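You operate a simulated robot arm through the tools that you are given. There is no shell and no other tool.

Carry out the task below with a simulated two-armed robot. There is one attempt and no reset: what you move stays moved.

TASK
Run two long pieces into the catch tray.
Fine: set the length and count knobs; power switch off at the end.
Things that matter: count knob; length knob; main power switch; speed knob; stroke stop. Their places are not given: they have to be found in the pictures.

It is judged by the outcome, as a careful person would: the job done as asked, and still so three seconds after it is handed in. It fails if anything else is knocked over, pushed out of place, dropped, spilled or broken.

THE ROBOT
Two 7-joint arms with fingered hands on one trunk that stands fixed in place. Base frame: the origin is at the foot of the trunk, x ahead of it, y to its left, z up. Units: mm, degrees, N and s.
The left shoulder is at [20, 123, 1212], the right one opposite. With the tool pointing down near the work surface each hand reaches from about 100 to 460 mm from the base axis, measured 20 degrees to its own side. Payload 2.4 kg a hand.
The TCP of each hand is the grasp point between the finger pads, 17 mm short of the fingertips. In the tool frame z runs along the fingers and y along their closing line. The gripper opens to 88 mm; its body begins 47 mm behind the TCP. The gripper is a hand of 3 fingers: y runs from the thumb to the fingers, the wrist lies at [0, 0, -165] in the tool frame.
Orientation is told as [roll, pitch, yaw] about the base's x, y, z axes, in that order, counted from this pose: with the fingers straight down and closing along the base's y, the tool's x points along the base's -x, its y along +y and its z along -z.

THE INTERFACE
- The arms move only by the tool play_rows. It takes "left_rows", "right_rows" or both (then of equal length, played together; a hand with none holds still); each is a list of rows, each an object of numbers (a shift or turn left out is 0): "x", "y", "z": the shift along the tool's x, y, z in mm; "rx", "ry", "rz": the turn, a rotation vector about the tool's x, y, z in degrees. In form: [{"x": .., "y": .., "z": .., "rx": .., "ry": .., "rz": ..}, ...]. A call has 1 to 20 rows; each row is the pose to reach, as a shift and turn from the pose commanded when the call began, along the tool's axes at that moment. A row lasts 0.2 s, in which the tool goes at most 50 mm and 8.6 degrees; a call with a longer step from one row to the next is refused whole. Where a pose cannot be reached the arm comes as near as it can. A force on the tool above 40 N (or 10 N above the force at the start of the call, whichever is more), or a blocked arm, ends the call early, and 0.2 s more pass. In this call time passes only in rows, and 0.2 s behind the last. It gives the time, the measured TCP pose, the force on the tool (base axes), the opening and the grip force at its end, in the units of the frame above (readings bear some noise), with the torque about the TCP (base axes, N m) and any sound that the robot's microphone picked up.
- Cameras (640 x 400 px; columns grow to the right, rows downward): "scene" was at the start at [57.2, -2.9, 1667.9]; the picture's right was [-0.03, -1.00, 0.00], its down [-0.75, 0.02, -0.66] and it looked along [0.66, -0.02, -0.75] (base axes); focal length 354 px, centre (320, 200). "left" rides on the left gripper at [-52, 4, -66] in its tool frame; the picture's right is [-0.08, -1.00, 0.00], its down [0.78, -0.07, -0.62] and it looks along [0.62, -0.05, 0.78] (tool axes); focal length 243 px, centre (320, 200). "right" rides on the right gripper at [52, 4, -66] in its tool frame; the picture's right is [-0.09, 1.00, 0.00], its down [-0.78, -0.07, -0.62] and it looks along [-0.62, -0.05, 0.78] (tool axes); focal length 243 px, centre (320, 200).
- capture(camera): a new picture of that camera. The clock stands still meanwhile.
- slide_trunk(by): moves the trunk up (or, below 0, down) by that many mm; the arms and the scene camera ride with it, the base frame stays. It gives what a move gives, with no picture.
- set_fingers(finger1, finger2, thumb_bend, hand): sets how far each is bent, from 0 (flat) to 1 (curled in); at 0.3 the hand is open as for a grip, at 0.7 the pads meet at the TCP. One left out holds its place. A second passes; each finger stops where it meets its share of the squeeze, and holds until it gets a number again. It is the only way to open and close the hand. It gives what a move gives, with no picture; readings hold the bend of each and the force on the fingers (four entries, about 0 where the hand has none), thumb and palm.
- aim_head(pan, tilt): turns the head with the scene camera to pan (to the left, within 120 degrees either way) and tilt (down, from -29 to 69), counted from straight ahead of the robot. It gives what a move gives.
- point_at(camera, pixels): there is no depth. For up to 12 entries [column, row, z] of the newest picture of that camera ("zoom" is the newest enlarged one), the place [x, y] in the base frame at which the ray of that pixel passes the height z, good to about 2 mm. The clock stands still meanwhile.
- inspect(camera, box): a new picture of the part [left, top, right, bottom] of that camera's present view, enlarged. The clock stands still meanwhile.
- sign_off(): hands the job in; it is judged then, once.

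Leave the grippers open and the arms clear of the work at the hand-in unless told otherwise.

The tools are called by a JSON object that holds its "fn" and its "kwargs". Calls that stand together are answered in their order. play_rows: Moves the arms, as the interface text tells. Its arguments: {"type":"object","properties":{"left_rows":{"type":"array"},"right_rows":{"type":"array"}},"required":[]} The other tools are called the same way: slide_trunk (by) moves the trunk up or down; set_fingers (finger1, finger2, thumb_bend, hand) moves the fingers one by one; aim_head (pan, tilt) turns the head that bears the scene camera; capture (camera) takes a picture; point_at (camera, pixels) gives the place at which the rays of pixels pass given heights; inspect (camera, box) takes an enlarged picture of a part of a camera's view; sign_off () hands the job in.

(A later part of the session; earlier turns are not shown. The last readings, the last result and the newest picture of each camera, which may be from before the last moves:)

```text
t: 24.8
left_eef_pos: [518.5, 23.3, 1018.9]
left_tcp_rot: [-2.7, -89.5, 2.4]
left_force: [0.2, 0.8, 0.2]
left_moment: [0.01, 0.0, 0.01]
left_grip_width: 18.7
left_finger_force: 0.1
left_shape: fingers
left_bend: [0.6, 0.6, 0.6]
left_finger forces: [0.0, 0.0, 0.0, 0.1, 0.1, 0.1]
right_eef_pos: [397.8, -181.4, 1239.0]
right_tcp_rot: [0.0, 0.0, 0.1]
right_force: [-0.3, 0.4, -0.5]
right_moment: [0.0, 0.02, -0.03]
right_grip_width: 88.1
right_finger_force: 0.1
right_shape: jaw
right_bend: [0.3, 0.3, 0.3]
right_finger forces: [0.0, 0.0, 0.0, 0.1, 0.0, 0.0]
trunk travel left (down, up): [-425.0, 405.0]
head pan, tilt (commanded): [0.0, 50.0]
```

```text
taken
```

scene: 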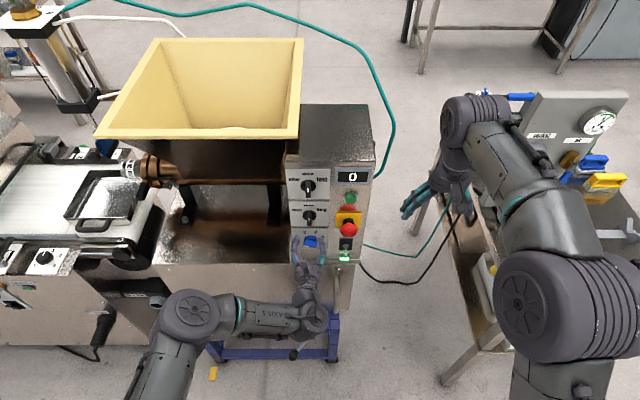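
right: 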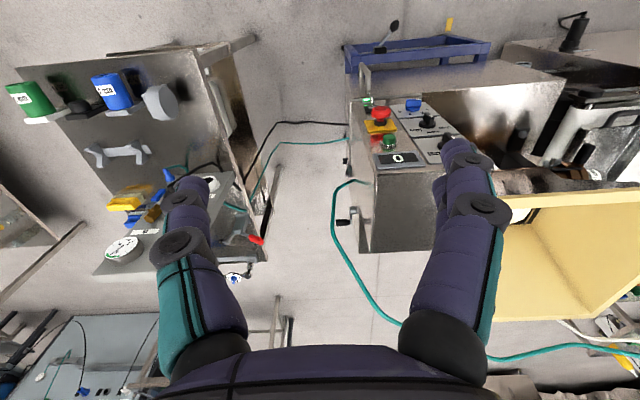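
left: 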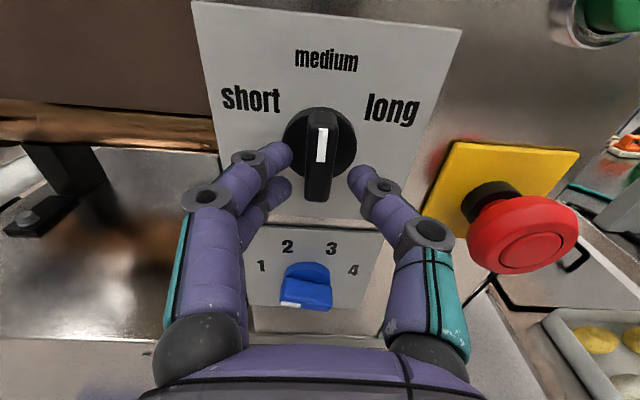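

Opening is 18.7 mm with the fin centred between thumb (350, 175) and fingers (288, 160). I raise 2.5 mm and advance up to 20 mm in small steps.

{"fn": "play_rows", "kwargs": {"left_rows": [{"x": -2.5, "z": 4}, {"x": -2.5, "z": 8}, {"x": -2.5, "z": 11}, {"x": -2.5, "z": 14}, {"x": -2.5, "z": 16}]}}

{"fn": "capture", "kwargs": {"camera": "left"}}

```text
t: 26.0
left_eef_pos: [529.8, 23.9, 1024.0]
left_tcp_rot: [-5.1, -89.7, 4.8]
left_force: [-22.8, 1.0, -0.3]
left_moment: [0.02, -0.05, 0.18]
left_grip_width: 23.6
left_finger_force: 12.6
left_shape: fingers
left_bend: [0.61, 0.61, 0.6]
left_finger forces: [9.4, 6.4, 0.1, 0.1, 8.5, 0.0]
right_eef_pos: [394.4, -181.2, 1240.6]
right_tcp_rot: [0.0, -0.2, 0.1]
right_force: [-0.5, 0.5, -0.6]
right_moment: [0.0, -0.01, 0.01]
right_grip_width: 87.8
right_finger_force: 0.0
right_shape: jaw
right_bend: [0.3, 0.3, 0.3]
right_finger forces: [0.1, 0.1, 0.1, 0.0, 0.0, 0.0]
trunk travel left (down, up): [-425.0, 405.0]
head pan, tilt (commanded): [0.0, 50.0]
```

```text
taken
```

left: 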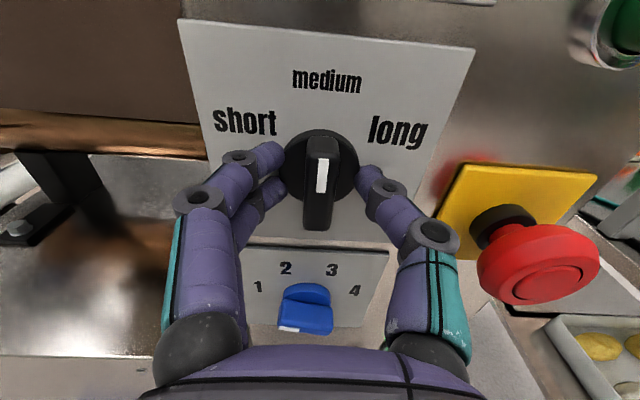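

Contact again at x about 530, now on the knob's base disc; so the fin stands only some 10 mm above the disc and the tips are already beside it. I back off 3 mm to take the load away, then close the fingers gently on the fin.

{"fn": "play_rows", "kwargs": {"left_rows": [{"z": -2}, {"z": -5}]}}

{"fn": "set_fingers", "kwargs": {"hand": "left", "finger1": 0.66, "finger2": 0.66, "thumb_bend": 0.66}}

{"fn": "capture", "kwargs": {"camera": "left"}}

```text
t: 26.6
left_eef_pos: [528.6, 25.1, 1024.6]
left_tcp_rot: [-4.0, -89.8, 3.8]
left_force: [-1.2, -0.9, -0.7]
left_moment: [0.02, 0.02, -0.02]
left_grip_width: 23.8
left_finger_force: 1.6
left_shape: fingers
left_bend: [0.59, 0.59, 0.59]
left_finger forces: [1.0, 0.7, 0.1, 0.0, 2.5, 0.0]
right_eef_pos: [396.9, -182.7, 1239.5]
right_tcp_rot: [0.0, 0.0, -0.1]
right_force: [0.9, -0.1, 0.0]
right_moment: [0.02, -0.02, 0.02]
right_grip_width: 87.9
right_finger_force: 0.2
right_shape: jaw
right_bend: [0.3, 0.3, 0.3]
right_finger forces: [0.0, 0.0, 0.0, 0.0, 0.1, 0.0]
trunk travel left (down, up): [-425.0, 405.0]
head pan, tilt (commanded): [0.0, 50.0]
```

```text
t: 27.6
left_eef_pos: [528.8, 25.0, 1022.4]
left_tcp_rot: [-3.3, -89.6, 2.9]
left_force: [-0.2, 0.5, 0.5]
left_moment: [0.02, -0.06, 0.02]
left_grip_width: 22.2
left_finger_force: 5.2
left_shape: fingers
left_bend: [0.6, 0.61, 0.61]
left_finger forces: [3.6, 1.9, 0.0, 0.0, 5.1, 0.0]
right_eef_pos: [397.3, -180.8, 1238.8]
right_tcp_rot: [-0.1, 0.0, 0.0]
right_force: [-0.8, 0.6, 1.3]
right_moment: [0.01, -0.01, 0.0]
right_grip_width: 88.0
right_finger_force: 0.0
right_shape: jaw
right_bend: [0.3, 0.3, 0.3]
right_finger forces: [0.1, 0.0, 0.0, 0.0, 0.0, 0.0]
trunk travel left (down, up): [-425.0, 405.0]
head pan, tilt (commanded): [0.0, 50.0]
```

```text
taken
```

left: 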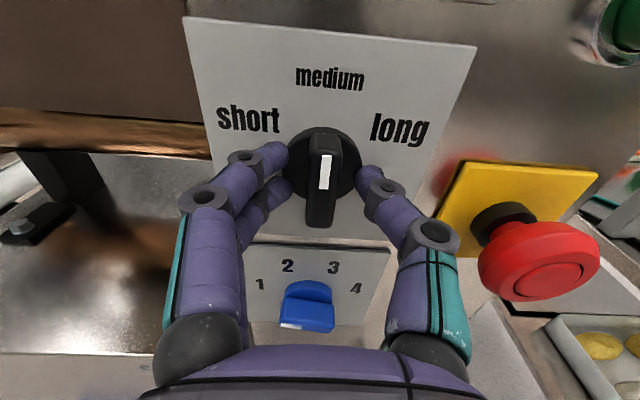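

The grip stopped at 22 mm, wider than the 12–14 mm fin, so the tips hold the disc's rim. I open a little, back off 8 mm, and close again so that only the fin is between the tips.

{"fn": "set_fingers", "kwargs": {"hand": "left", "finger1": 0.58, "finger2": 0.58, "thumb_bend": 0.58}}

{"fn": "play_rows", "kwargs": {"left_rows": [{"z": -4}, {"z": -8}]}}

{"fn": "set_fingers", "kwargs": {"hand": "left", "finger1": 0.66, "finger2": 0.66, "thumb_bend": 0.66}}

{"fn": "capture", "kwargs": {"camera": "left"}}

```text
t: 28.6
left_eef_pos: [528.2, 23.0, 1023.5]
left_tcp_rot: [-2.7, -89.6, 2.4]
left_force: [0.0, -1.0, 0.2]
left_moment: [-0.01, 0.01, -0.01]
left_grip_width: 25.4
left_finger_force: 0.9
left_shape: fingers
left_bend: [0.57, 0.57, 0.57]
left_finger forces: [0.2, 0.0, 0.0, 0.0, 0.6, 0.1]
right_eef_pos: [397.8, -182.8, 1239.5]
right_tcp_rot: [0.0, 0.0, 0.0]
right_force: [0.2, 0.5, 0.2]
right_moment: [0.0, 0.02, 0.04]
right_grip_width: 87.9
right_finger_force: 0.0
right_shape: jaw
right_bend: [0.3, 0.3, 0.3]
right_finger forces: [0.1, 0.0, 0.0, 0.0, 0.0, 0.0]
trunk travel left (down, up): [-425.0, 405.0]
head pan, tilt (commanded): [0.0, 50.0]
```

```text
t: 29.2
left_eef_pos: [521.5, 24.5, 1022.5]
left_tcp_rot: [0.9, -89.6, -1.1]
left_force: [-0.3, -0.1, -0.3]
left_moment: [-0.03, -0.02, 0.0]
left_grip_width: 25.2
left_finger_force: 0.0
left_shape: fingers
left_bend: [0.57, 0.57, 0.57]
left_finger forces: [0.1, 0.0, 0.0, 0.0, 0.0, 0.0]
right_eef_pos: [397.1, -181.0, 1238.5]
right_tcp_rot: [-0.1, 0.0, 0.1]
right_force: [-1.0, 0.2, 0.3]
right_moment: [0.01, -0.02, 0.01]
right_grip_width: 87.8
right_finger_force: 0.1
right_shape: jaw
right_bend: [0.3, 0.3, 0.3]
right_finger forces: [0.0, 0.1, 0.0, 0.0, 0.0, 0.0]
trunk travel left (down, up): [-425.0, 405.0]
head pan, tilt (commanded): [0.0, 50.0]
```

```text
t: 30.2
left_eef_pos: [521.7, 24.4, 1022.0]
left_tcp_rot: [-2.8, -89.6, 2.4]
left_force: [0.2, 0.1, -1.3]
left_moment: [0.02, -0.02, -0.03]
left_grip_width: 7.6
left_finger_force: 0.4
left_shape: fingers
left_bend: [0.65, 0.65, 0.65]
left_finger forces: [0.2, 0.2, 0.0, 0.1, 0.4, 0.0]
right_eef_pos: [397.5, -182.2, 1239.0]
right_tcp_rot: [-0.1, 0.0, 0.1]
right_force: [0.8, -0.9, -0.4]
right_moment: [-0.01, -0.01, -0.04]
right_grip_width: 87.8
right_finger_force: 0.2
right_shape: jaw
right_bend: [0.3, 0.3, 0.3]
right_finger forces: [0.1, 0.0, 0.0, 0.1, 0.1, 0.0]
trunk travel left (down, up): [-425.0, 405.0]
head pan, tilt (commanded): [0.0, 50.0]
```

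```text
taken
```

left: 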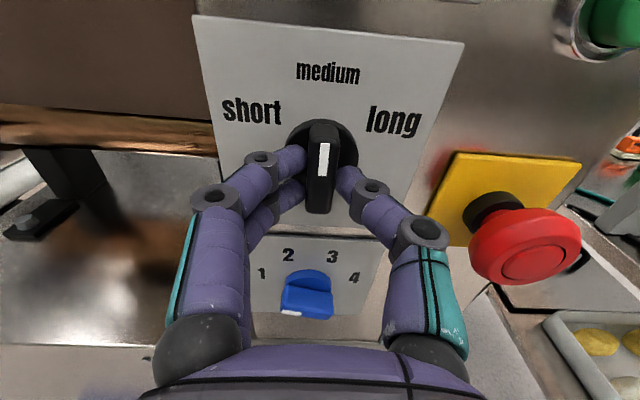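

Now the tips lie on both sides of the fin (opening 7.6 mm at the pads, light contact). I squeeze a bit more.

{"fn": "set_fingers", "kwargs": {"hand": "left", "finger1": 0.74, "finger2": 0.74, "thumb_bend": 0.74}}

{"fn": "capture", "kwargs": {"camera": "left"}}

```text
t: 31.2
left_eef_pos: [522.2, 24.3, 1023.5]
left_tcp_rot: [-3.9, -89.6, 3.4]
left_force: [2.9, 1.4, 0.7]
left_moment: [0.04, 0.0, 0.0]
left_grip_width: 5.1
left_finger_force: 5.9
left_shape: fingers
left_bend: [0.71, 0.71, 0.68]
left_finger forces: [3.1, 3.1, 0.0, 0.0, 5.3, 0.0]
right_eef_pos: [398.7, -181.2, 1239.5]
right_tcp_rot: [0.1, 0.0, 0.0]
right_force: [0.1, 0.9, -0.1]
right_moment: [0.0, -0.01, 0.01]
right_grip_width: 88.1
right_finger_force: 0.0
right_shape: jaw
right_bend: [0.3, 0.3, 0.3]
right_finger forces: [0.0, 0.1, 0.0, 0.0, 0.0, 0.1]
trunk travel left (down, up): [-425.0, 405.0]
head pan, tilt (commanded): [0.0, 50.0]
```

```text
taken
```

left: 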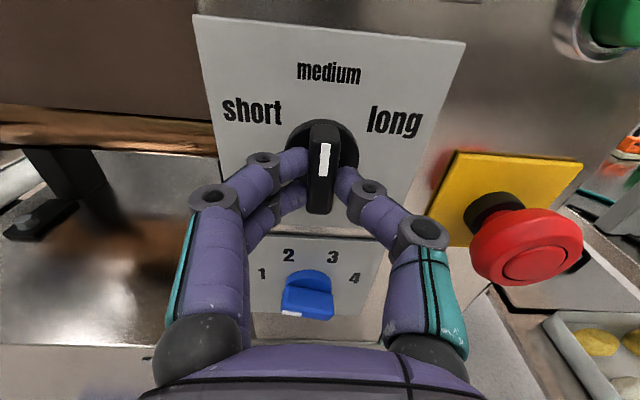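

The fin is held (3 N, 3 N and 5 N). I turn it clockwise as seen from the robot (rz positive) in steps up to 48 degrees, then look.

{"fn": "play_rows", "kwargs": {"left_rows": [{"rz": 8}, {"rz": 16}, {"rz": 24}, {"rz": 32}, {"rz": 40}, {"rz": 48}]}}

{"fn": "capture", "kwargs": {"camera": "left"}}

{"fn": "capture", "kwargs": {"camera": "scene"}}

```text
t: 32.6
left_eef_pos: [541.8, 42.6, 978.7]
left_tcp_rot: [90.2, -44.4, -91.9]
left_force: [-43.9, -5.0, 10.8]
left_moment: [0.08, -0.13, 0.03]
left_grip_width: 0.0
left_finger_force: 31.1
left_shape: fingers
left_bend: [0.8, 0.79, 0.83]
left_finger forces: [15.6, 18.8, 0.0, 0.0, 28.2, 0.1]
left hand out of reach, approached as far as the arm can: row 4, 5, 6
right_eef_pos: [391.8, -181.8, 1241.9]
right_tcp_rot: [-0.1, -0.3, 0.0]
right_force: [0.7, 0.1, 0.1]
right_moment: [-0.01, 0.04, 0.01]
right_grip_width: 87.9
right_finger_force: 0.0
right_shape: jaw
right_bend: [0.3, 0.3, 0.3]
right_finger forces: [0.0, 0.1, 0.0, 0.0, 0.1, 0.1]
trunk travel left (down, up): [-425.0, 405.0]
head pan, tilt (commanded): [0.0, 50.0]
stopped in row 6 (left hand): the force on the tool passed its limit at 46 N (the readings are from after the stop); the commanded pose is now the measured one
```

```text
taken
```

left: 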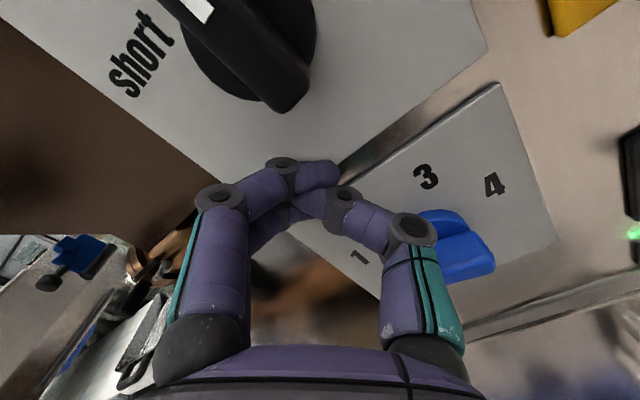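

```text
taken
```

scene: 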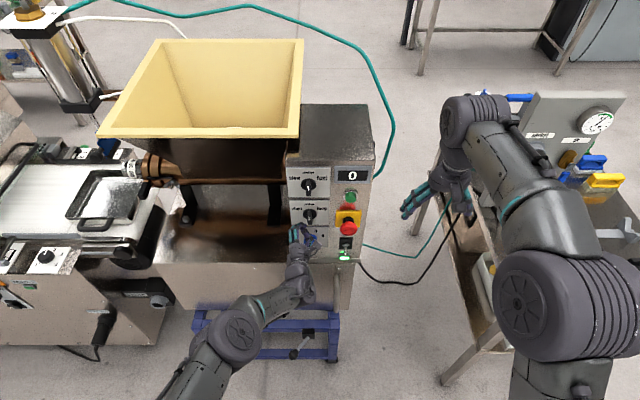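

The roll beyond about 24–30 degrees was out of reach: the hand slid off the fin and presses on the panel (44 N). I back straight off along the tool's axis right away.

{"fn": "play_rows", "kwargs": {"left_rows": [{"z": -8}, {"z": -20}, {"z": -40}, {"z": -60}]}}

{"fn": "capture", "kwargs": {"camera": "left"}}

{"fn": "inspect", "kwargs": {"camera": "scene", "box": [270, 150, 390, 280]}}

```text
t: 33.6
left_eef_pos: [491.2, 60.6, 961.6]
left_tcp_rot: [90.3, -44.7, -92.1]
left_force: [0.1, -0.1, 0.1]
left_moment: [0.0, 0.0, -0.01]
left_grip_width: 0.1
left_finger_force: 0.1
left_shape: fingers
left_bend: [0.74, 0.73, 0.75]
left_finger forces: [0.0, 0.0, 0.0, 0.1, 0.0, 0.1]
left hand out of reach, approached as far as the arm can: row 2, 3, 4
right_eef_pos: [397.4, -181.5, 1239.2]
right_tcp_rot: [0.0, 0.0, 0.0]
right_force: [-0.4, 0.5, 0.1]
right_moment: [0.01, 0.0, 0.03]
right_grip_width: 87.9
right_finger_force: 0.1
right_shape: jaw
right_bend: [0.3, 0.3, 0.3]
right_finger forces: [0.0, 0.0, 0.0, 0.0, 0.1, 0.1]
trunk travel left (down, up): [-425.0, 405.0]
head pan, tilt (commanded): [0.0, 50.0]
```

```text
taken
```

left: 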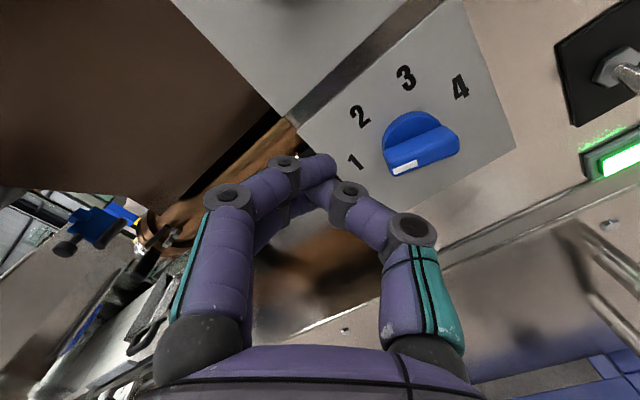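

```text
3.08 times, centred on (330, 215) of scene
```

zoom: 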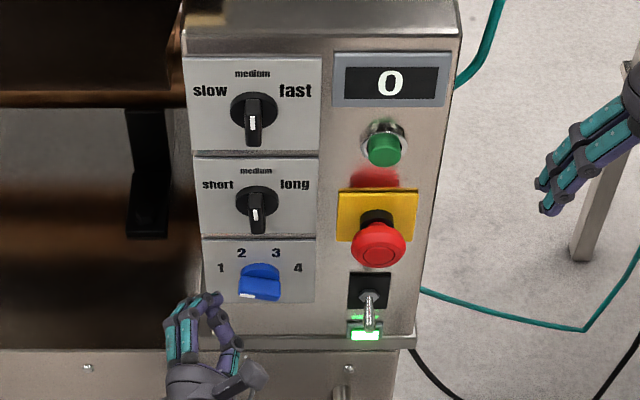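

The knobs and panel look unharmed; length still shows medium. Before choosing how to turn clockwise, I return the left hand to level in free space at about (450, −24, 1022), clear of the red mushroom (front at about x 514), to test how far it rolls the other way.

{"fn": "play_rows", "kwargs": {"left_rows": [{"x": -5, "y": -1, "z": -20, "rz": -7.5}, {"x": -25, "y": -4, "z": -41, "rz": -15}, {"x": -45, "y": -8, "z": -41, "rz": -22.5}, {"x": -65, "y": -11, "z": -41, "rz": -30}, {"x": -85, "y": -14, "z": -41, "rz": -37.5}, {"x": -102, "y": -16, "z": -41, "rz": -45}]}}

```text
t: 35.0
left_eef_pos: [450.2, -24.4, 1021.4]
left_tcp_rot: [78.6, -89.4, -80.1]
left_force: [0.0, -0.8, -0.1]
left_moment: [0.03, -0.01, 0.05]
left_grip_width: 0.0
left_finger_force: 0.1
left_shape: fingers
left_bend: [0.74, 0.73, 0.75]
left_finger forces: [0.0, 0.1, 0.0, 0.0, 0.0, 0.0]
right_eef_pos: [396.9, -182.0, 1239.9]
right_tcp_rot: [0.0, 0.1, 0.0]
right_force: [0.3, -0.5, -0.8]
right_moment: [-0.02, -0.03, 0.01]
right_grip_width: 87.7
right_finger_force: 0.1
right_shape: jaw
right_bend: [0.3, 0.3, 0.3]
right_finger forces: [0.1, 0.1, 0.1, 0.0, 0.0, 0.0]
trunk travel left (down, up): [-425.0, 405.0]
head pan, tilt (commanded): [0.0, 50.0]
```

Reached. Now I roll it the other way in place, up to −80 degrees, to see the range.

{"fn": "play_rows", "kwargs": {"left_rows": [{"rz": -8}, {"rz": -16}, {"rz": -24}, {"rz": -32}, {"rz": -40}, {"rz": -48}, {"rz": -56}, {"rz": -64}, {"rz": -72}, {"rz": -80}]}}

{"fn": "capture", "kwargs": {"camera": "left"}}

{"fn": "capture", "kwargs": {"camera": "scene"}}

```text
t: 37.2
left_eef_pos: [451.7, -24.1, 1021.8]
left_tcp_rot: [-90.0, -10.5, 88.5]
left_force: [-0.3, 0.0, -0.1]
left_moment: [0.01, 0.02, -0.03]
left_grip_width: 0.2
left_finger_force: 0.0
left_shape: fingers
left_bend: [0.74, 0.73, 0.75]
left_finger forces: [0.1, 0.0, 0.0, 0.0, 0.0, 0.0]
right_eef_pos: [396.9, -181.3, 1240.3]
right_tcp_rot: [0.1, 0.0, 0.0]
right_force: [0.8, 0.1, -0.1]
right_moment: [0.01, -0.01, 0.05]
right_grip_width: 88.1
right_finger_force: 0.1
right_shape: jaw
right_bend: [0.3, 0.3, 0.3]
right_finger forces: [0.0, 0.0, 0.0, 0.0, 0.1, 0.0]
trunk travel left (down, up): [-425.0, 405.0]
head pan, tilt (commanded): [0.0, 50.0]
```

```text
taken
```

left: 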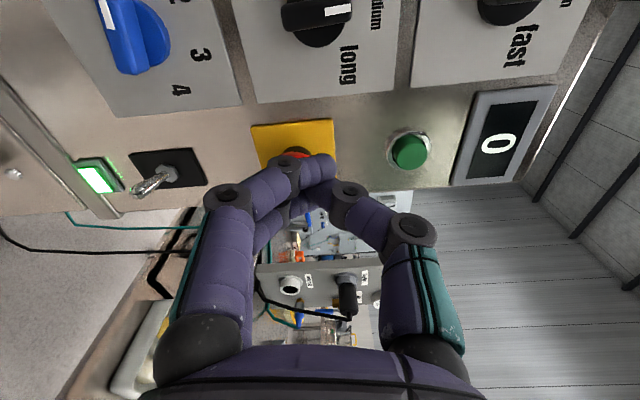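

```text
taken
```

scene: 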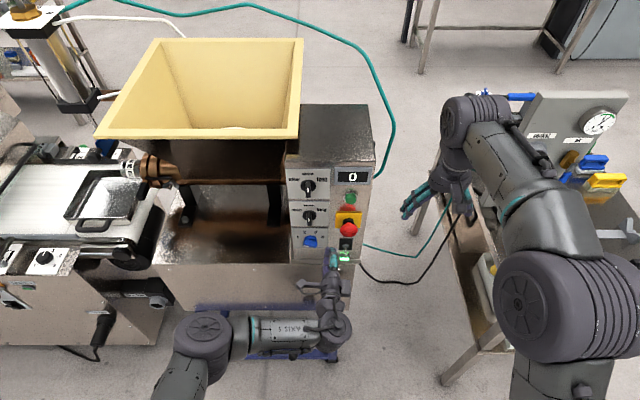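

Rolling negative works to −80. I test further, toward −180, in place, since a hand at −180 could turn the length knob clockwise to −130.

{"fn": "play_rows", "kwargs": {"left_rows": [{"rz": -8}, {"rz": -16}, {"rz": -24}, {"rz": -32}, {"rz": -40}, {"rz": -48}, {"rz": -56}, {"rz": -64}, {"rz": -72}, {"rz": -80}]}}

```text
t: 39.4
left_eef_pos: [450.9, -24.1, 1022.4]
left_tcp_rot: [-89.8, 69.5, 88.7]
left_force: [0.7, 0.0, 0.2]
left_moment: [0.02, 0.03, -0.03]
left_grip_width: 0.0
left_finger_force: 0.0
left_shape: fingers
left_bend: [0.74, 0.73, 0.75]
left_finger forces: [0.0, 0.1, 0.0, 0.1, 0.0, 0.0]
right_eef_pos: [396.8, -181.1, 1240.0]
right_tcp_rot: [0.0, 0.1, 0.0]
right_force: [-0.8, -0.5, -1.3]
right_moment: [-0.01, 0.03, -0.02]
right_grip_width: 88.0
right_finger_force: 0.1
right_shape: jaw
right_bend: [0.3, 0.3, 0.3]
right_finger forces: [0.1, 0.1, 0.0, 0.0, 0.0, 0.0]
trunk travel left (down, up): [-425.0, 405.0]
head pan, tilt (commanded): [0.0, 50.0]
```

−160 is reachable too, so the left hand can grip the length fin at −180 and turn it clockwise to −130. I open the fingers to 0.57 and go to (490, 24, 1022) with a roll of −180.

{"fn": "set_fingers", "kwargs": {"hand": "left", "finger1": 0.57, "finger2": 0.57, "thumb_bend": 0.57}}

{"fn": "play_rows", "kwargs": {"left_rows": [{"x": -6, "y": -16, "z": 5, "rz": -7}, {"x": -12, "y": -32, "z": 20, "rz": -14}, {"x": -16.6, "y": -45.5, "z": 35, "rz": -20}]}}

{"fn": "capture", "kwargs": {"camera": "left"}}

{"fn": "capture", "kwargs": {"camera": "scene"}}

```text
t: 40.4
left_eef_pos: [451.2, -25.1, 1022.1]
left_tcp_rot: [-89.7, 69.4, 88.8]
left_force: [-0.3, -0.7, 0.5]
left_moment: [-0.01, -0.04, 0.0]
left_grip_width: 26.2
left_finger_force: 0.1
left_shape: fingers
left_bend: [0.56, 0.56, 0.56]
left_finger forces: [0.1, 0.0, 0.0, 0.1, 0.0, 0.1]
right_eef_pos: [398.0, -181.5, 1238.5]
right_tcp_rot: [0.1, -0.1, 0.0]
right_force: [-0.2, -0.2, -0.4]
right_moment: [0.04, -0.01, -0.01]
right_grip_width: 88.3
right_finger_force: 0.0
right_shape: jaw
right_bend: [0.3, 0.3, 0.3]
right_finger forces: [0.0, 0.0, 0.0, 0.0, 0.1, 0.0]
trunk travel left (down, up): [-425.0, 405.0]
head pan, tilt (commanded): [0.0, 50.0]
```

```text
t: 41.2
left_eef_pos: [485.6, 21.0, 1022.5]
left_tcp_rot: [-79.5, 89.4, 99.0]
left_force: [-0.3, -0.1, -0.4]
left_moment: [0.0, 0.03, -0.01]
left_grip_width: 26.4
left_finger_force: 0.0
left_shape: fingers
left_bend: [0.56, 0.56, 0.56]
left_finger forces: [0.0, 0.0, 0.0, 0.0, 0.0, 0.0]
right_eef_pos: [397.3, -180.3, 1238.7]
right_tcp_rot: [0.1, 0.0, 0.0]
right_force: [0.1, -0.7, 0.1]
right_moment: [0.01, -0.02, -0.02]
right_grip_width: 87.9
right_finger_force: 0.1
right_shape: jaw
right_bend: [0.3, 0.3, 0.3]
right_finger forces: [0.0, 0.0, 0.0, 0.1, 0.1, 0.0]
trunk travel left (down, up): [-425.0, 405.0]
head pan, tilt (commanded): [0.0, 50.0]
```

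```text
taken
```

left: 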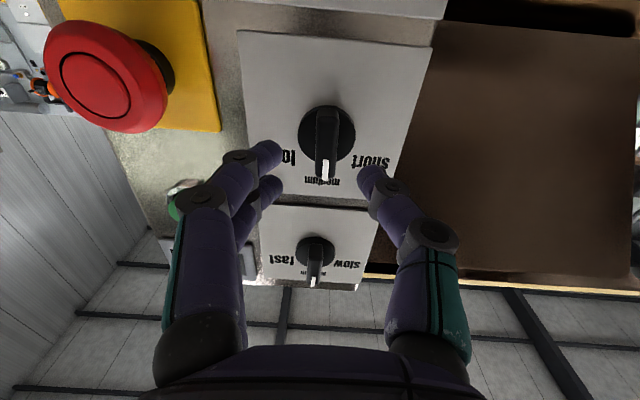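

```text
taken
```

scene: 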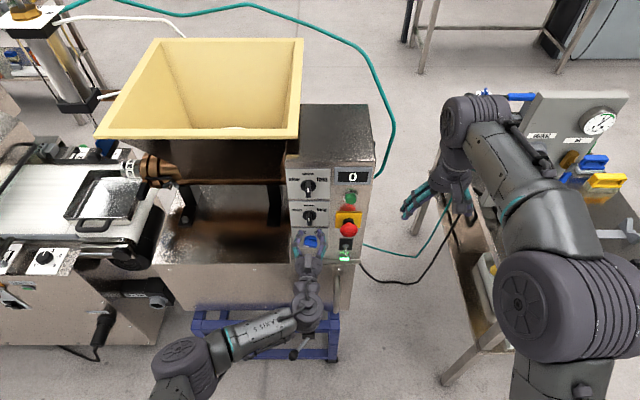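

Length still points at medium. I enlarge the knob between the fingers to check centring.

{"fn": "inspect", "kwargs": {"camera": "left", "box": [240, 90, 400, 210]}}

```text
3.33 times, centred on (320, 150) of left
```

zoom: 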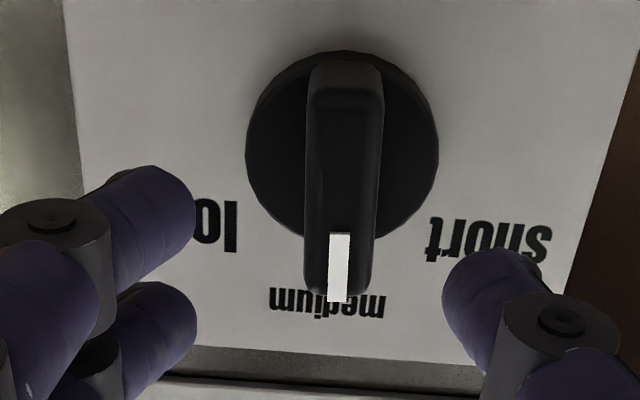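

From above and below, the rays meet better: the fin's front is at x about 530 and the knob's axis at y 24, z 1027 (panel at about 557). I advance to TCP (523, 24, 1027).

{"fn": "play_rows", "kwargs": {"left_rows": [{"x": 5, "y": -3.2, "z": 8}, {"x": 5, "y": -3.2, "z": 18}, {"x": 5, "y": -3.2, "z": 26}, {"x": 5, "y": -3.2, "z": 32}, {"x": 5, "y": -3.2, "z": 37}]}}

{"fn": "capture", "kwargs": {"camera": "left"}}

```text
t: 42.4
left_eef_pos: [523.3, 25.1, 1027.4]
left_tcp_rot: [-79.7, 89.4, 98.8]
left_force: [-0.7, -0.3, 0.3]
left_moment: [-0.03, -0.01, -0.03]
left_grip_width: 26.6
left_finger_force: 0.1
left_shape: fingers
left_bend: [0.56, 0.56, 0.56]
left_finger forces: [0.0, 0.0, 0.0, 0.1, 0.0, 0.0]
right_eef_pos: [396.7, -181.3, 1239.9]
right_tcp_rot: [0.0, 0.0, -0.1]
right_force: [-0.5, 0.3, 0.8]
right_moment: [0.0, 0.02, 0.01]
right_grip_width: 88.0
right_finger_force: 0.1
right_shape: jaw
right_bend: [0.3, 0.3, 0.3]
right_finger forces: [0.0, 0.0, 0.0, 0.0, 0.0, 0.0]
trunk travel left (down, up): [-425.0, 405.0]
head pan, tilt (commanded): [0.0, 50.0]
```

```text
taken
```

left: 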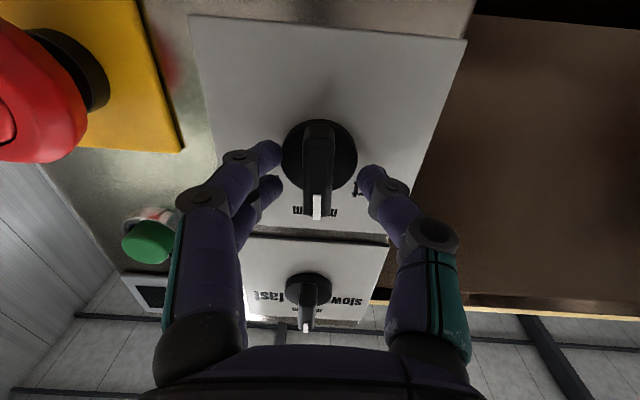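

The fin (col 318) is centred between fingers (268) and thumb (368). I close the fingers on it.

{"fn": "set_fingers", "kwargs": {"hand": "left", "finger1": 0.78, "finger2": 0.78, "thumb_bend": 0.78}}

{"fn": "capture", "kwargs": {"camera": "left"}}

```text
t: 43.4
left_eef_pos: [523.7, 24.1, 1028.5]
left_tcp_rot: [-79.7, 89.2, 98.8]
left_force: [6.0, -3.4, 1.8]
left_moment: [-0.01, -0.03, 0.02]
left_grip_width: 4.7
left_finger_force: 8.7
left_shape: fingers
left_bend: [0.72, 0.73, 0.69]
left_finger forces: [5.2, 5.0, 0.0, 0.0, 7.4, 0.1]
right_eef_pos: [398.2, -182.3, 1239.1]
right_tcp_rot: [0.0, 0.0, -0.1]
right_force: [0.9, -0.5, 0.2]
right_moment: [0.03, 0.02, 0.02]
right_grip_width: 87.8
right_finger_force: 0.0
right_shape: jaw
right_bend: [0.3, 0.3, 0.3]
right_finger forces: [0.0, 0.0, 0.0, 0.0, 0.1, 0.0]
trunk travel left (down, up): [-425.0, 405.0]
head pan, tilt (commanded): [0.0, 50.0]
```

```text
taken
```

left: 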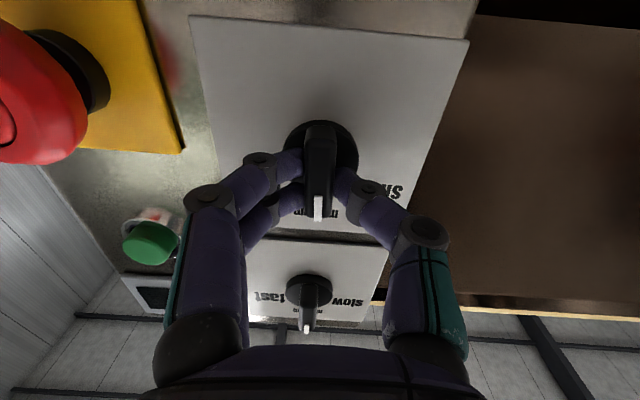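

The fin is gripped (5, 5 and 7 N). I turn clockwise: rz + up to 40 degrees first, then look.

{"fn": "play_rows", "kwargs": {"left_rows": [{"rz": 7}, {"rz": 14}, {"rz": 21}, {"rz": 28}, {"rz": 35}, {"rz": 40}]}}

{"fn": "capture", "kwargs": {"camera": "left"}}

{"fn": "inspect", "kwargs": {"camera": "scene", "box": [270, 150, 390, 280]}}

```text
t: 44.8
left_eef_pos: [523.0, 24.9, 1027.0]
left_tcp_rot: [-89.8, 49.2, 88.5]
left_force: [7.5, -9.2, 3.3]
left_moment: [-0.07, -0.08, -0.08]
left_grip_width: 5.2
left_finger_force: 8.4
left_shape: fingers
left_bend: [0.72, 0.73, 0.69]
left_finger forces: [5.9, 5.5, 0.0, 0.1, 6.2, 0.1]
right_eef_pos: [398.3, -183.0, 1238.9]
right_tcp_rot: [0.1, 0.0, 0.0]
right_force: [-0.4, -0.2, 0.2]
right_moment: [-0.02, 0.0, -0.01]
right_grip_width: 88.2
right_finger_force: 0.1
right_shape: jaw
right_bend: [0.3, 0.3, 0.3]
right_finger forces: [0.0, 0.1, 0.1, 0.0, 0.0, 0.0]
trunk travel left (down, up): [-425.0, 405.0]
head pan, tilt (commanded): [0.0, 50.0]
```

```text
taken
```

left: 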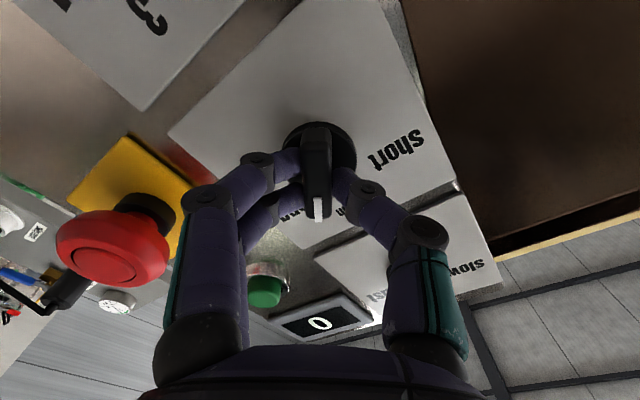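

```text
3.08 times, centred on (330, 215) of scene
```

zoom: 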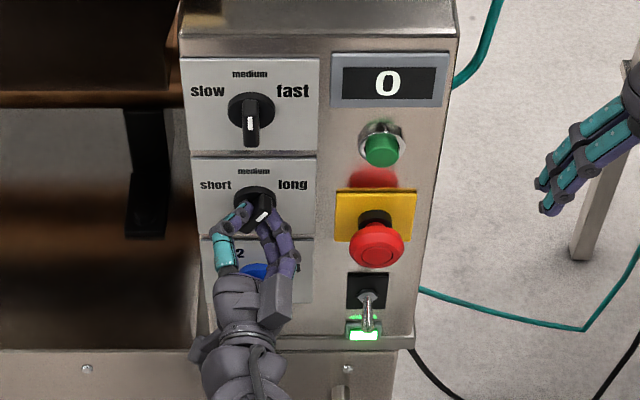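

The fin follows the hand; it stands at about 40 degrees. From the pictures, the "long" label lies at about 60–67 degrees from the knob's axis, so I turn another 18 degrees and read the torque.

{"fn": "play_rows", "kwargs": {"left_rows": [{"rz": 6}, {"rz": 12}, {"rz": 18}]}}

{"fn": "inspect", "kwargs": {"camera": "scene", "box": [280, 190, 360, 260]}}

{"fn": "capture", "kwargs": {"camera": "left"}}

```text
t: 45.6
left_eef_pos: [524.5, 23.2, 1024.7]
left_tcp_rot: [-89.9, 31.1, 88.6]
left_force: [5.2, -8.1, 1.1]
left_moment: [-0.04, -0.09, -0.09]
left_grip_width: 5.1
left_finger_force: 8.9
left_shape: fingers
left_bend: [0.73, 0.73, 0.69]
left_finger forces: [5.4, 5.5, 0.1, 0.0, 7.0, 0.0]
right_eef_pos: [398.9, -181.5, 1239.5]
right_tcp_rot: [0.0, 0.0, 0.1]
right_force: [0.2, -0.4, -0.8]
right_moment: [0.03, 0.0, 0.02]
right_grip_width: 87.9
right_finger_force: 0.0
right_shape: jaw
right_bend: [0.3, 0.3, 0.3]
right_finger forces: [0.1, 0.0, 0.0, 0.0, 0.0, 0.1]
trunk travel left (down, up): [-425.0, 405.0]
head pan, tilt (commanded): [0.0, 50.0]
```

```text
5.71 times, centred on (320, 225) of scene
```

zoom: 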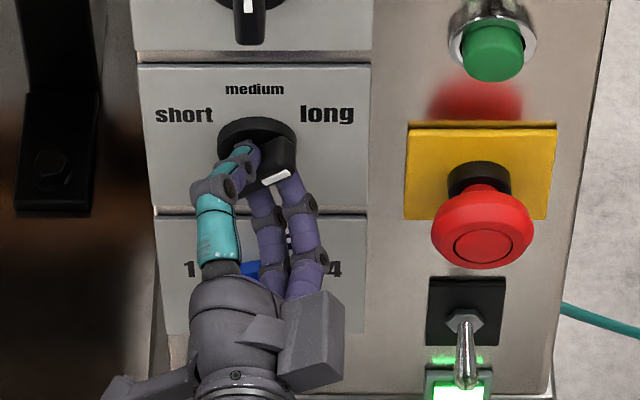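

```text
taken
```

left: 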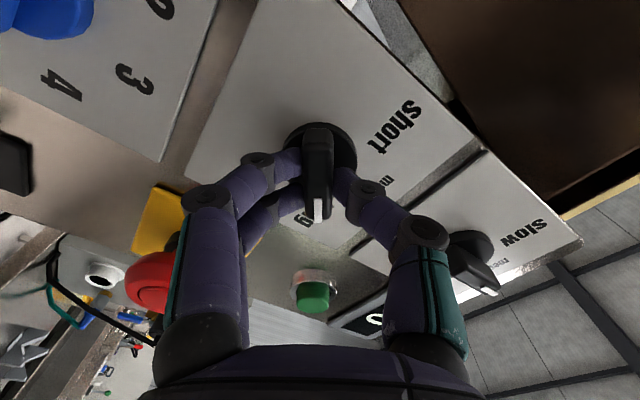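

The fin stands at about 58 degrees, toward "long". I open the fingers to let the knob settle and look.

{"fn": "set_fingers", "kwargs": {"hand": "left", "finger1": 0.57, "finger2": 0.57, "thumb_bend": 0.57}}

{"fn": "capture", "kwargs": {"camera": "left"}}

{"fn": "play_rows", "kwargs": {"left_rows": [{"z": -10}, {"z": -25}, {"z": -45}]}}

{"fn": "capture", "kwargs": {"camera": "left"}}

{"fn": "inspect", "kwargs": {"camera": "scene", "box": [280, 190, 360, 260]}}

```text
t: 46.6
left_eef_pos: [523.8, 25.2, 1027.1]
left_tcp_rot: [-89.9, 31.3, 88.5]
left_force: [0.5, 0.3, -0.3]
left_moment: [0.0, 0.01, -0.04]
left_grip_width: 26.4
left_finger_force: 0.1
left_shape: fingers
left_bend: [0.56, 0.56, 0.56]
left_finger forces: [0.0, 0.0, 0.0, 0.0, 0.0, 0.0]
right_eef_pos: [396.6, -181.9, 1238.1]
right_tcp_rot: [0.0, 0.0, 0.0]
right_force: [0.1, -0.2, 1.0]
right_moment: [0.05, 0.02, 0.0]
right_grip_width: 87.8
right_finger_force: 0.1
right_shape: jaw
right_bend: [0.3, 0.3, 0.3]
right_finger forces: [0.0, 0.0, 0.0, 0.0, 0.0, 0.0]
trunk travel left (down, up): [-425.0, 405.0]
head pan, tilt (commanded): [0.0, 50.0]
```

```text
taken
```

left: 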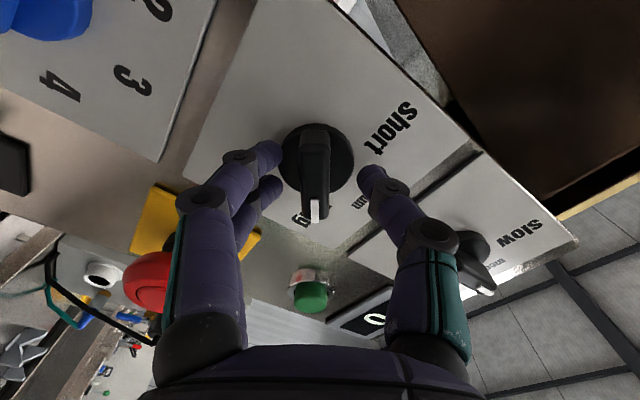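

```text
t: 47.4
left_eef_pos: [479.1, 25.2, 1025.6]
left_tcp_rot: [-89.8, 31.4, 88.7]
left_force: [-0.4, 0.5, 0.3]
left_moment: [-0.03, 0.02, 0.0]
left_grip_width: 26.3
left_finger_force: 0.1
left_shape: fingers
left_bend: [0.56, 0.56, 0.56]
left_finger forces: [0.1, 0.1, 0.0, 0.0, 0.1, 0.1]
right_eef_pos: [396.7, -182.8, 1239.7]
right_tcp_rot: [0.1, 0.0, 0.0]
right_force: [0.3, 0.0, 0.2]
right_moment: [0.03, 0.01, 0.0]
right_grip_width: 87.9
right_finger_force: 0.1
right_shape: jaw
right_bend: [0.3, 0.3, 0.3]
right_finger forces: [0.0, 0.0, 0.1, 0.0, 0.0, 0.0]
trunk travel left (down, up): [-425.0, 405.0]
head pan, tilt (commanded): [0.0, 50.0]
```

```text
taken
```

left: 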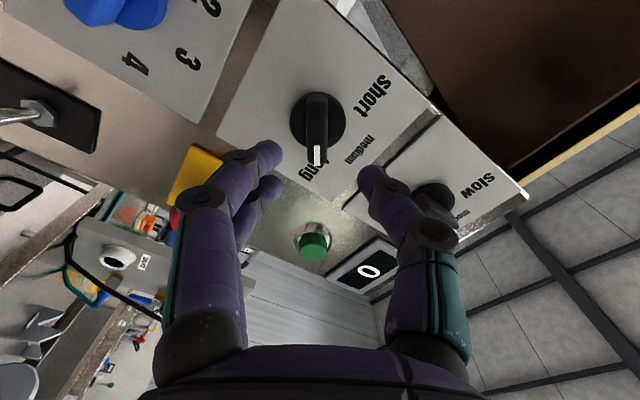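

```text
5.71 times, centred on (320, 225) of scene
```

zoom: 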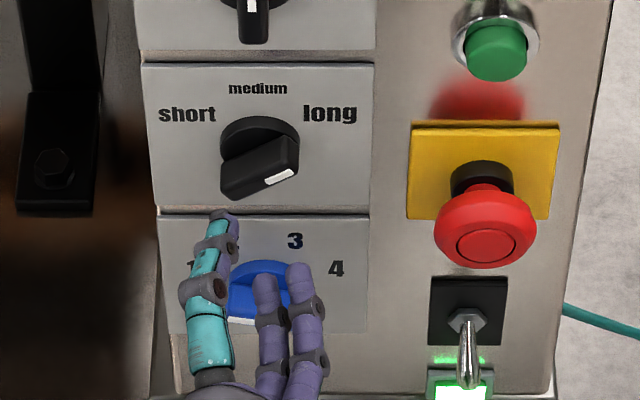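

The knob stayed at about 60 degrees, pointing at "long". Next is the count knob: from the number labels, its axis is near (y 24, z 915), with 1 at −75 and 2 at −25 degrees. I move the hand down in front of it and roll to −75 so that thumb and fingers lie above and below its fin.

{"fn": "play_rows", "kwargs": {"left_rows": [{"x": -9.5, "y": 15.6, "rz": 7.8}, {"x": -19, "y": 31.2, "rz": 15.6}, {"x": -28.5, "y": 46.8, "rz": 23.4}, {"x": -38, "y": 62.4, "rz": 31.2}, {"x": -47.5, "y": 78, "rz": 39}, {"x": -57, "y": 93.6, "rz": 46.8}]}}

{"fn": "capture", "kwargs": {"camera": "left"}}

{"fn": "inspect", "kwargs": {"camera": "scene", "box": [270, 150, 390, 280]}}

```text
t: 48.8
left_eef_pos: [477.4, 25.7, 917.4]
left_tcp_rot: [-89.8, -15.5, 88.5]
left_force: [-0.1, 0.5, -0.2]
left_moment: [0.02, -0.02, 0.02]
left_grip_width: 26.1
left_finger_force: 0.0
left_shape: fingers
left_bend: [0.56, 0.56, 0.56]
left_finger forces: [0.0, 0.1, 0.1, 0.0, 0.0, 0.1]
right_eef_pos: [398.3, -181.3, 1239.6]
right_tcp_rot: [0.0, 0.0, -0.1]
right_force: [-0.1, -0.5, 0.2]
right_moment: [0.0, 0.02, 0.02]
right_grip_width: 87.9
right_finger_force: 0.0
right_shape: jaw
right_bend: [0.3, 0.3, 0.3]
right_finger forces: [0.0, 0.0, 0.0, 0.1, 0.0, 0.0]
trunk travel left (down, up): [-425.0, 405.0]
head pan, tilt (commanded): [0.0, 50.0]
```

```text
taken
```

left: 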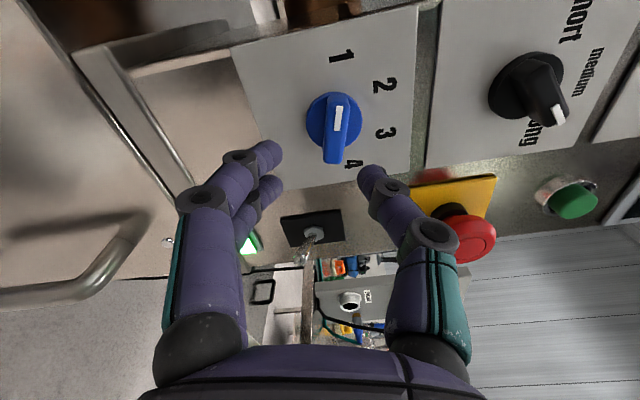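

```text
3.08 times, centred on (330, 215) of scene
```

zoom: 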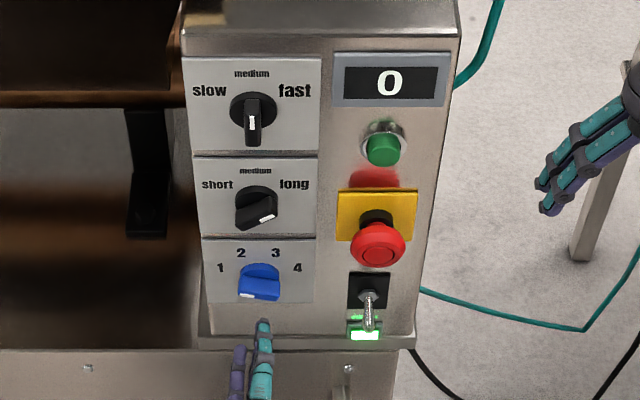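

The view shows the blue fin end-on with its mark toward "1". I enlarge it to find its centre precisely.

{"fn": "inspect", "kwargs": {"camera": "left", "box": [260, 70, 420, 190]}}

```text
3.33 times, centred on (340, 130) of left
```

zoom: 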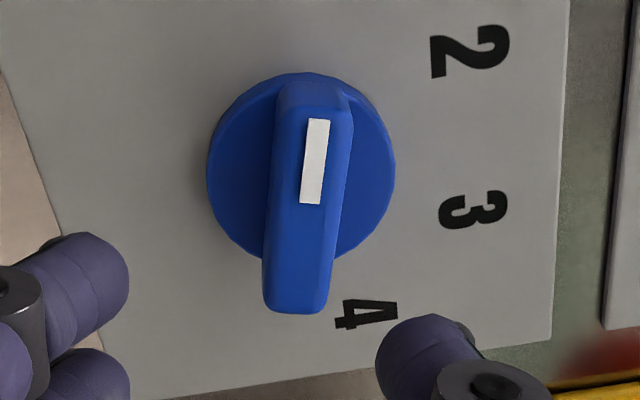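

The fin front's centre is at about (y 25.7, z 926) and aligned with the hand's roll of −75. I shift 8 mm toward the thumb side (up) and 2 mm sideways, then advance to x about 523.

{"fn": "play_rows", "kwargs": {"left_rows": [{"x": -2, "y": -8.1, "z": 8}, {"x": -2, "y": -8.1, "z": 20}, {"x": -2, "y": -8.1, "z": 30}, {"x": -2, "y": -8.1, "z": 38}, {"x": -2, "y": -8.1, "z": 45}]}}

{"fn": "capture", "kwargs": {"camera": "left"}}

```text
t: 50.0
left_eef_pos: [515.7, 24.9, 926.4]
left_tcp_rot: [-89.8, -15.4, 88.5]
left_force: [-0.9, 0.1, -0.5]
left_moment: [0.0, 0.01, -0.03]
left_grip_width: 26.2
left_finger_force: 0.0
left_shape: fingers
left_bend: [0.56, 0.56, 0.56]
left_finger forces: [0.0, 0.0, 0.0, 0.0, 0.0, 0.0]
left hand out of reach, approached as far as the arm can: row 5
right_eef_pos: [397.1, -181.5, 1239.5]
right_tcp_rot: [0.1, 0.0, -0.1]
right_force: [0.1, 0.6, -0.2]
right_moment: [0.01, 0.03, -0.01]
right_grip_width: 88.0
right_finger_force: 0.0
right_shape: jaw
right_bend: [0.3, 0.3, 0.3]
right_finger forces: [0.1, 0.0, 0.0, 0.0, 0.1, 0.1]
trunk travel left (down, up): [-425.0, 405.0]
head pan, tilt (commanded): [0.0, 50.0]
```

```text
taken
```

left: 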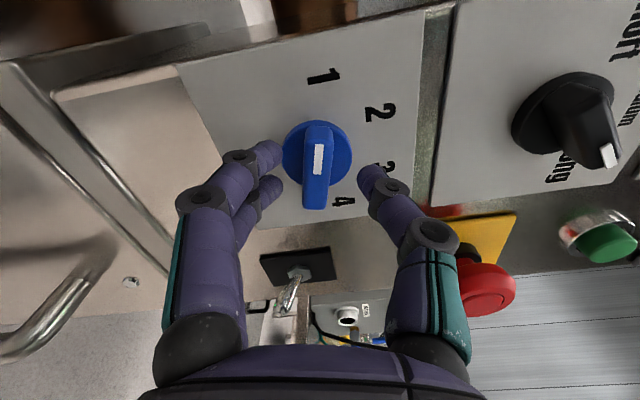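

The arm ended at x 516: the shoulder is too high for this spot. I retreat, raise the hand 100 mm, then lower the trunk by 100 mm, which brings the hand back to the count knob's height. The right hand has free air beneath it.

{"fn": "play_rows", "kwargs": {"left_rows": [{"z": -15}, {"z": -35}, {"z": -40, "x": -8.6, "y": -32}, {"z": -40, "x": -17.3, "y": -64}, {"z": -40, "x": -25.9, "y": -96.6}]}}

{"fn": "slide_trunk", "kwargs": {"by": -100}}

{"fn": "capture", "kwargs": {"camera": "left"}}

{"fn": "capture", "kwargs": {"camera": "scene"}}

```text
t: 51.2
left_eef_pos: [473.8, 26.5, 1025.9]
left_tcp_rot: [-89.9, -15.5, 88.5]
left_force: [-0.3, -0.1, 0.6]
left_moment: [0.0, 0.04, 0.0]
left_grip_width: 26.3
left_finger_force: 0.2
left_shape: fingers
left_bend: [0.56, 0.56, 0.56]
left_finger forces: [0.0, 0.1, 0.0, 0.1, 0.0, 0.0]
right_eef_pos: [397.6, -180.2, 1238.8]
right_tcp_rot: [0.0, 0.0, 0.0]
right_force: [-0.3, 0.6, -0.7]
right_moment: [-0.01, -0.01, 0.0]
right_grip_width: 87.9
right_finger_force: 0.2
right_shape: jaw
right_bend: [0.3, 0.3, 0.3]
right_finger forces: [0.1, 0.0, 0.0, 0.1, 0.1, 0.0]
trunk travel left (down, up): [-425.0, 405.0]
head pan, tilt (commanded): [0.0, 50.0]
```

```text
t: 52.5
left_eef_pos: [472.2, 27.6, 925.8]
left_tcp_rot: [-90.0, -15.4, 88.4]
left_force: [-0.7, -0.2, -0.9]
left_moment: [0.03, 0.01, 0.02]
left_grip_width: 26.4
left_finger_force: 0.0
left_shape: fingers
left_bend: [0.56, 0.56, 0.56]
left_finger forces: [0.0, 0.0, 0.1, 0.0, 0.0, 0.1]
right_eef_pos: [397.3, -182.0, 1139.0]
right_tcp_rot: [0.1, 0.0, 0.0]
right_force: [0.8, 0.9, 0.5]
right_moment: [0.01, 0.01, 0.04]
right_grip_width: 87.9
right_finger_force: 0.1
right_shape: jaw
right_bend: [0.3, 0.3, 0.3]
right_finger forces: [0.0, 0.0, 0.0, 0.1, 0.0, 0.1]
trunk travel left (down, up): [-325.0, 505.0]
head pan, tilt (commanded): [0.0, 50.0]
```

```text
taken
```

left: 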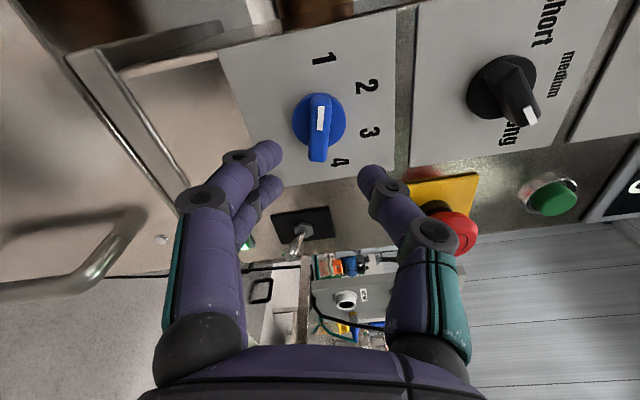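

```text
taken
```

scene: 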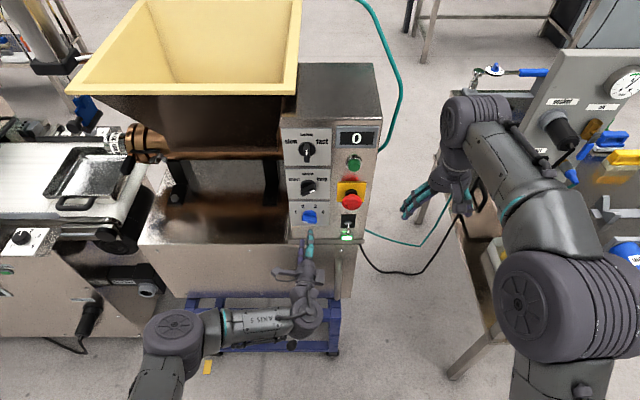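

The fin (centre about (319, 130)) is now in line with the hand. I advance 51 mm to x about 523.

{"fn": "play_rows", "kwargs": {"left_rows": [{"z": 12}, {"z": 24}, {"z": 34}, {"z": 43}, {"z": 51}]}}

{"fn": "capture", "kwargs": {"camera": "left"}}

```text
t: 53.8
left_eef_pos: [523.6, 25.2, 926.1]
left_tcp_rot: [-89.8, -15.5, 88.5]
left_force: [0.6, -0.2, 0.0]
left_moment: [0.0, -0.01, 0.01]
left_grip_width: 26.3
left_finger_force: 0.1
left_shape: fingers
left_bend: [0.56, 0.56, 0.56]
left_finger forces: [0.0, 0.1, 0.1, 0.0, 0.0, 0.0]
right_eef_pos: [398.3, -181.7, 1139.0]
right_tcp_rot: [-0.1, -0.1, 0.0]
right_force: [-0.2, -0.9, -0.3]
right_moment: [-0.02, -0.02, -0.01]
right_grip_width: 88.1
right_finger_force: 0.0
right_shape: jaw
right_bend: [0.3, 0.3, 0.3]
right_finger forces: [0.1, 0.0, 0.0, 0.1, 0.0, 0.0]
trunk travel left (down, up): [-325.0, 505.0]
head pan, tilt (commanded): [0.0, 50.0]
```

```text
taken
```

left: 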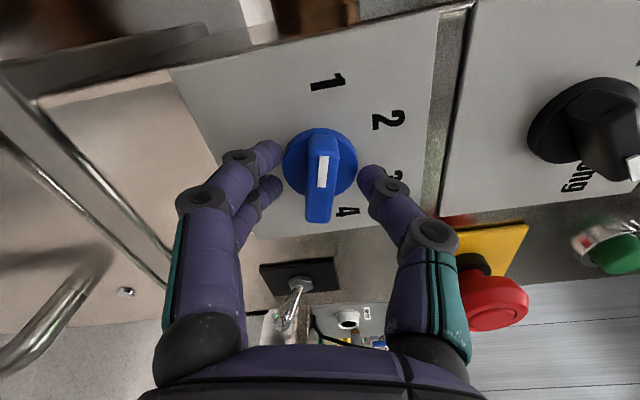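

In place with no contact. I close on the blue fin.

{"fn": "set_fingers", "kwargs": {"hand": "left", "finger1": 0.78, "finger2": 0.78, "thumb_bend": 0.78}}

{"fn": "play_rows", "kwargs": {"left_rows": [{"rz": 7}, {"rz": 14}, {"rz": 21}, {"rz": 28}, {"rz": 35}, {"rz": 42}, {"rz": 50}]}}

{"fn": "capture", "kwargs": {"camera": "left"}}

{"fn": "inspect", "kwargs": {"camera": "scene", "box": [270, 120, 390, 260]}}

```text
t: 54.8
left_eef_pos: [524.9, 26.1, 924.2]
left_tcp_rot: [-89.9, -15.5, 88.5]
left_force: [6.5, -0.6, -0.6]
left_moment: [0.02, -0.03, -0.03]
left_grip_width: 4.1
left_finger_force: 8.2
left_shape: fingers
left_bend: [0.73, 0.73, 0.68]
left_finger forces: [4.5, 4.4, 0.0, 0.1, 8.4, 0.1]
right_eef_pos: [397.8, -181.3, 1138.3]
right_tcp_rot: [0.0, 0.0, 0.1]
right_force: [0.1, -0.1, -0.1]
right_moment: [0.03, 0.0, 0.01]
right_grip_width: 87.9
right_finger_force: 0.0
right_shape: jaw
right_bend: [0.3, 0.3, 0.3]
right_finger forces: [0.0, 0.0, 0.0, 0.0, 0.1, 0.1]
trunk travel left (down, up): [-325.0, 505.0]
head pan, tilt (commanded): [0.0, 50.0]
```

```text
t: 56.4
left_eef_pos: [523.9, 23.9, 923.7]
left_tcp_rot: [-89.8, -65.6, 88.4]
left_force: [4.2, 2.0, 2.5]
left_moment: [0.04, -0.03, 0.01]
left_grip_width: 4.6
left_finger_force: 8.7
left_shape: fingers
left_bend: [0.73, 0.73, 0.68]
left_finger forces: [4.1, 4.9, 0.0, 0.0, 8.9, 0.0]
right_eef_pos: [398.1, -181.3, 1139.0]
right_tcp_rot: [0.0, -0.1, 0.0]
right_force: [0.0, -0.5, 1.0]
right_moment: [0.02, 0.0, -0.02]
right_grip_width: 87.8
right_finger_force: 0.1
right_shape: jaw
right_bend: [0.3, 0.3, 0.3]
right_finger forces: [0.0, 0.0, 0.0, 0.1, 0.0, 0.1]
trunk travel left (down, up): [-325.0, 505.0]
head pan, tilt (commanded): [0.0, 50.0]
```

```text
taken
```

left: 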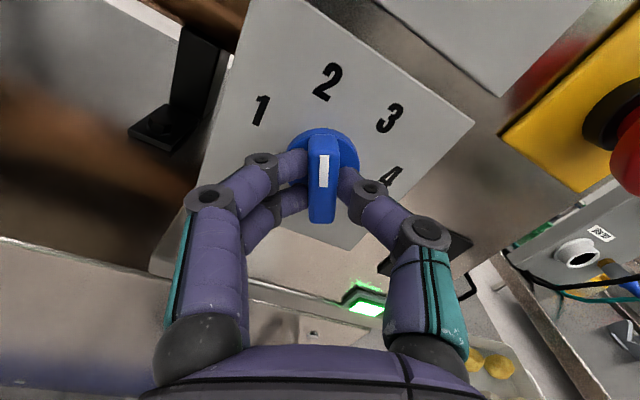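

```text
2.86 times, centred on (330, 190) of scene
```

zoom: 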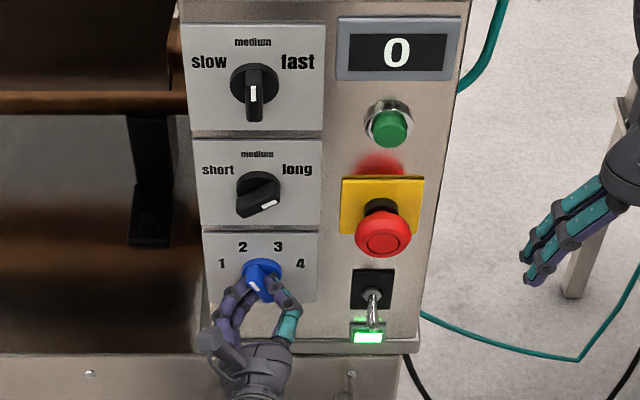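

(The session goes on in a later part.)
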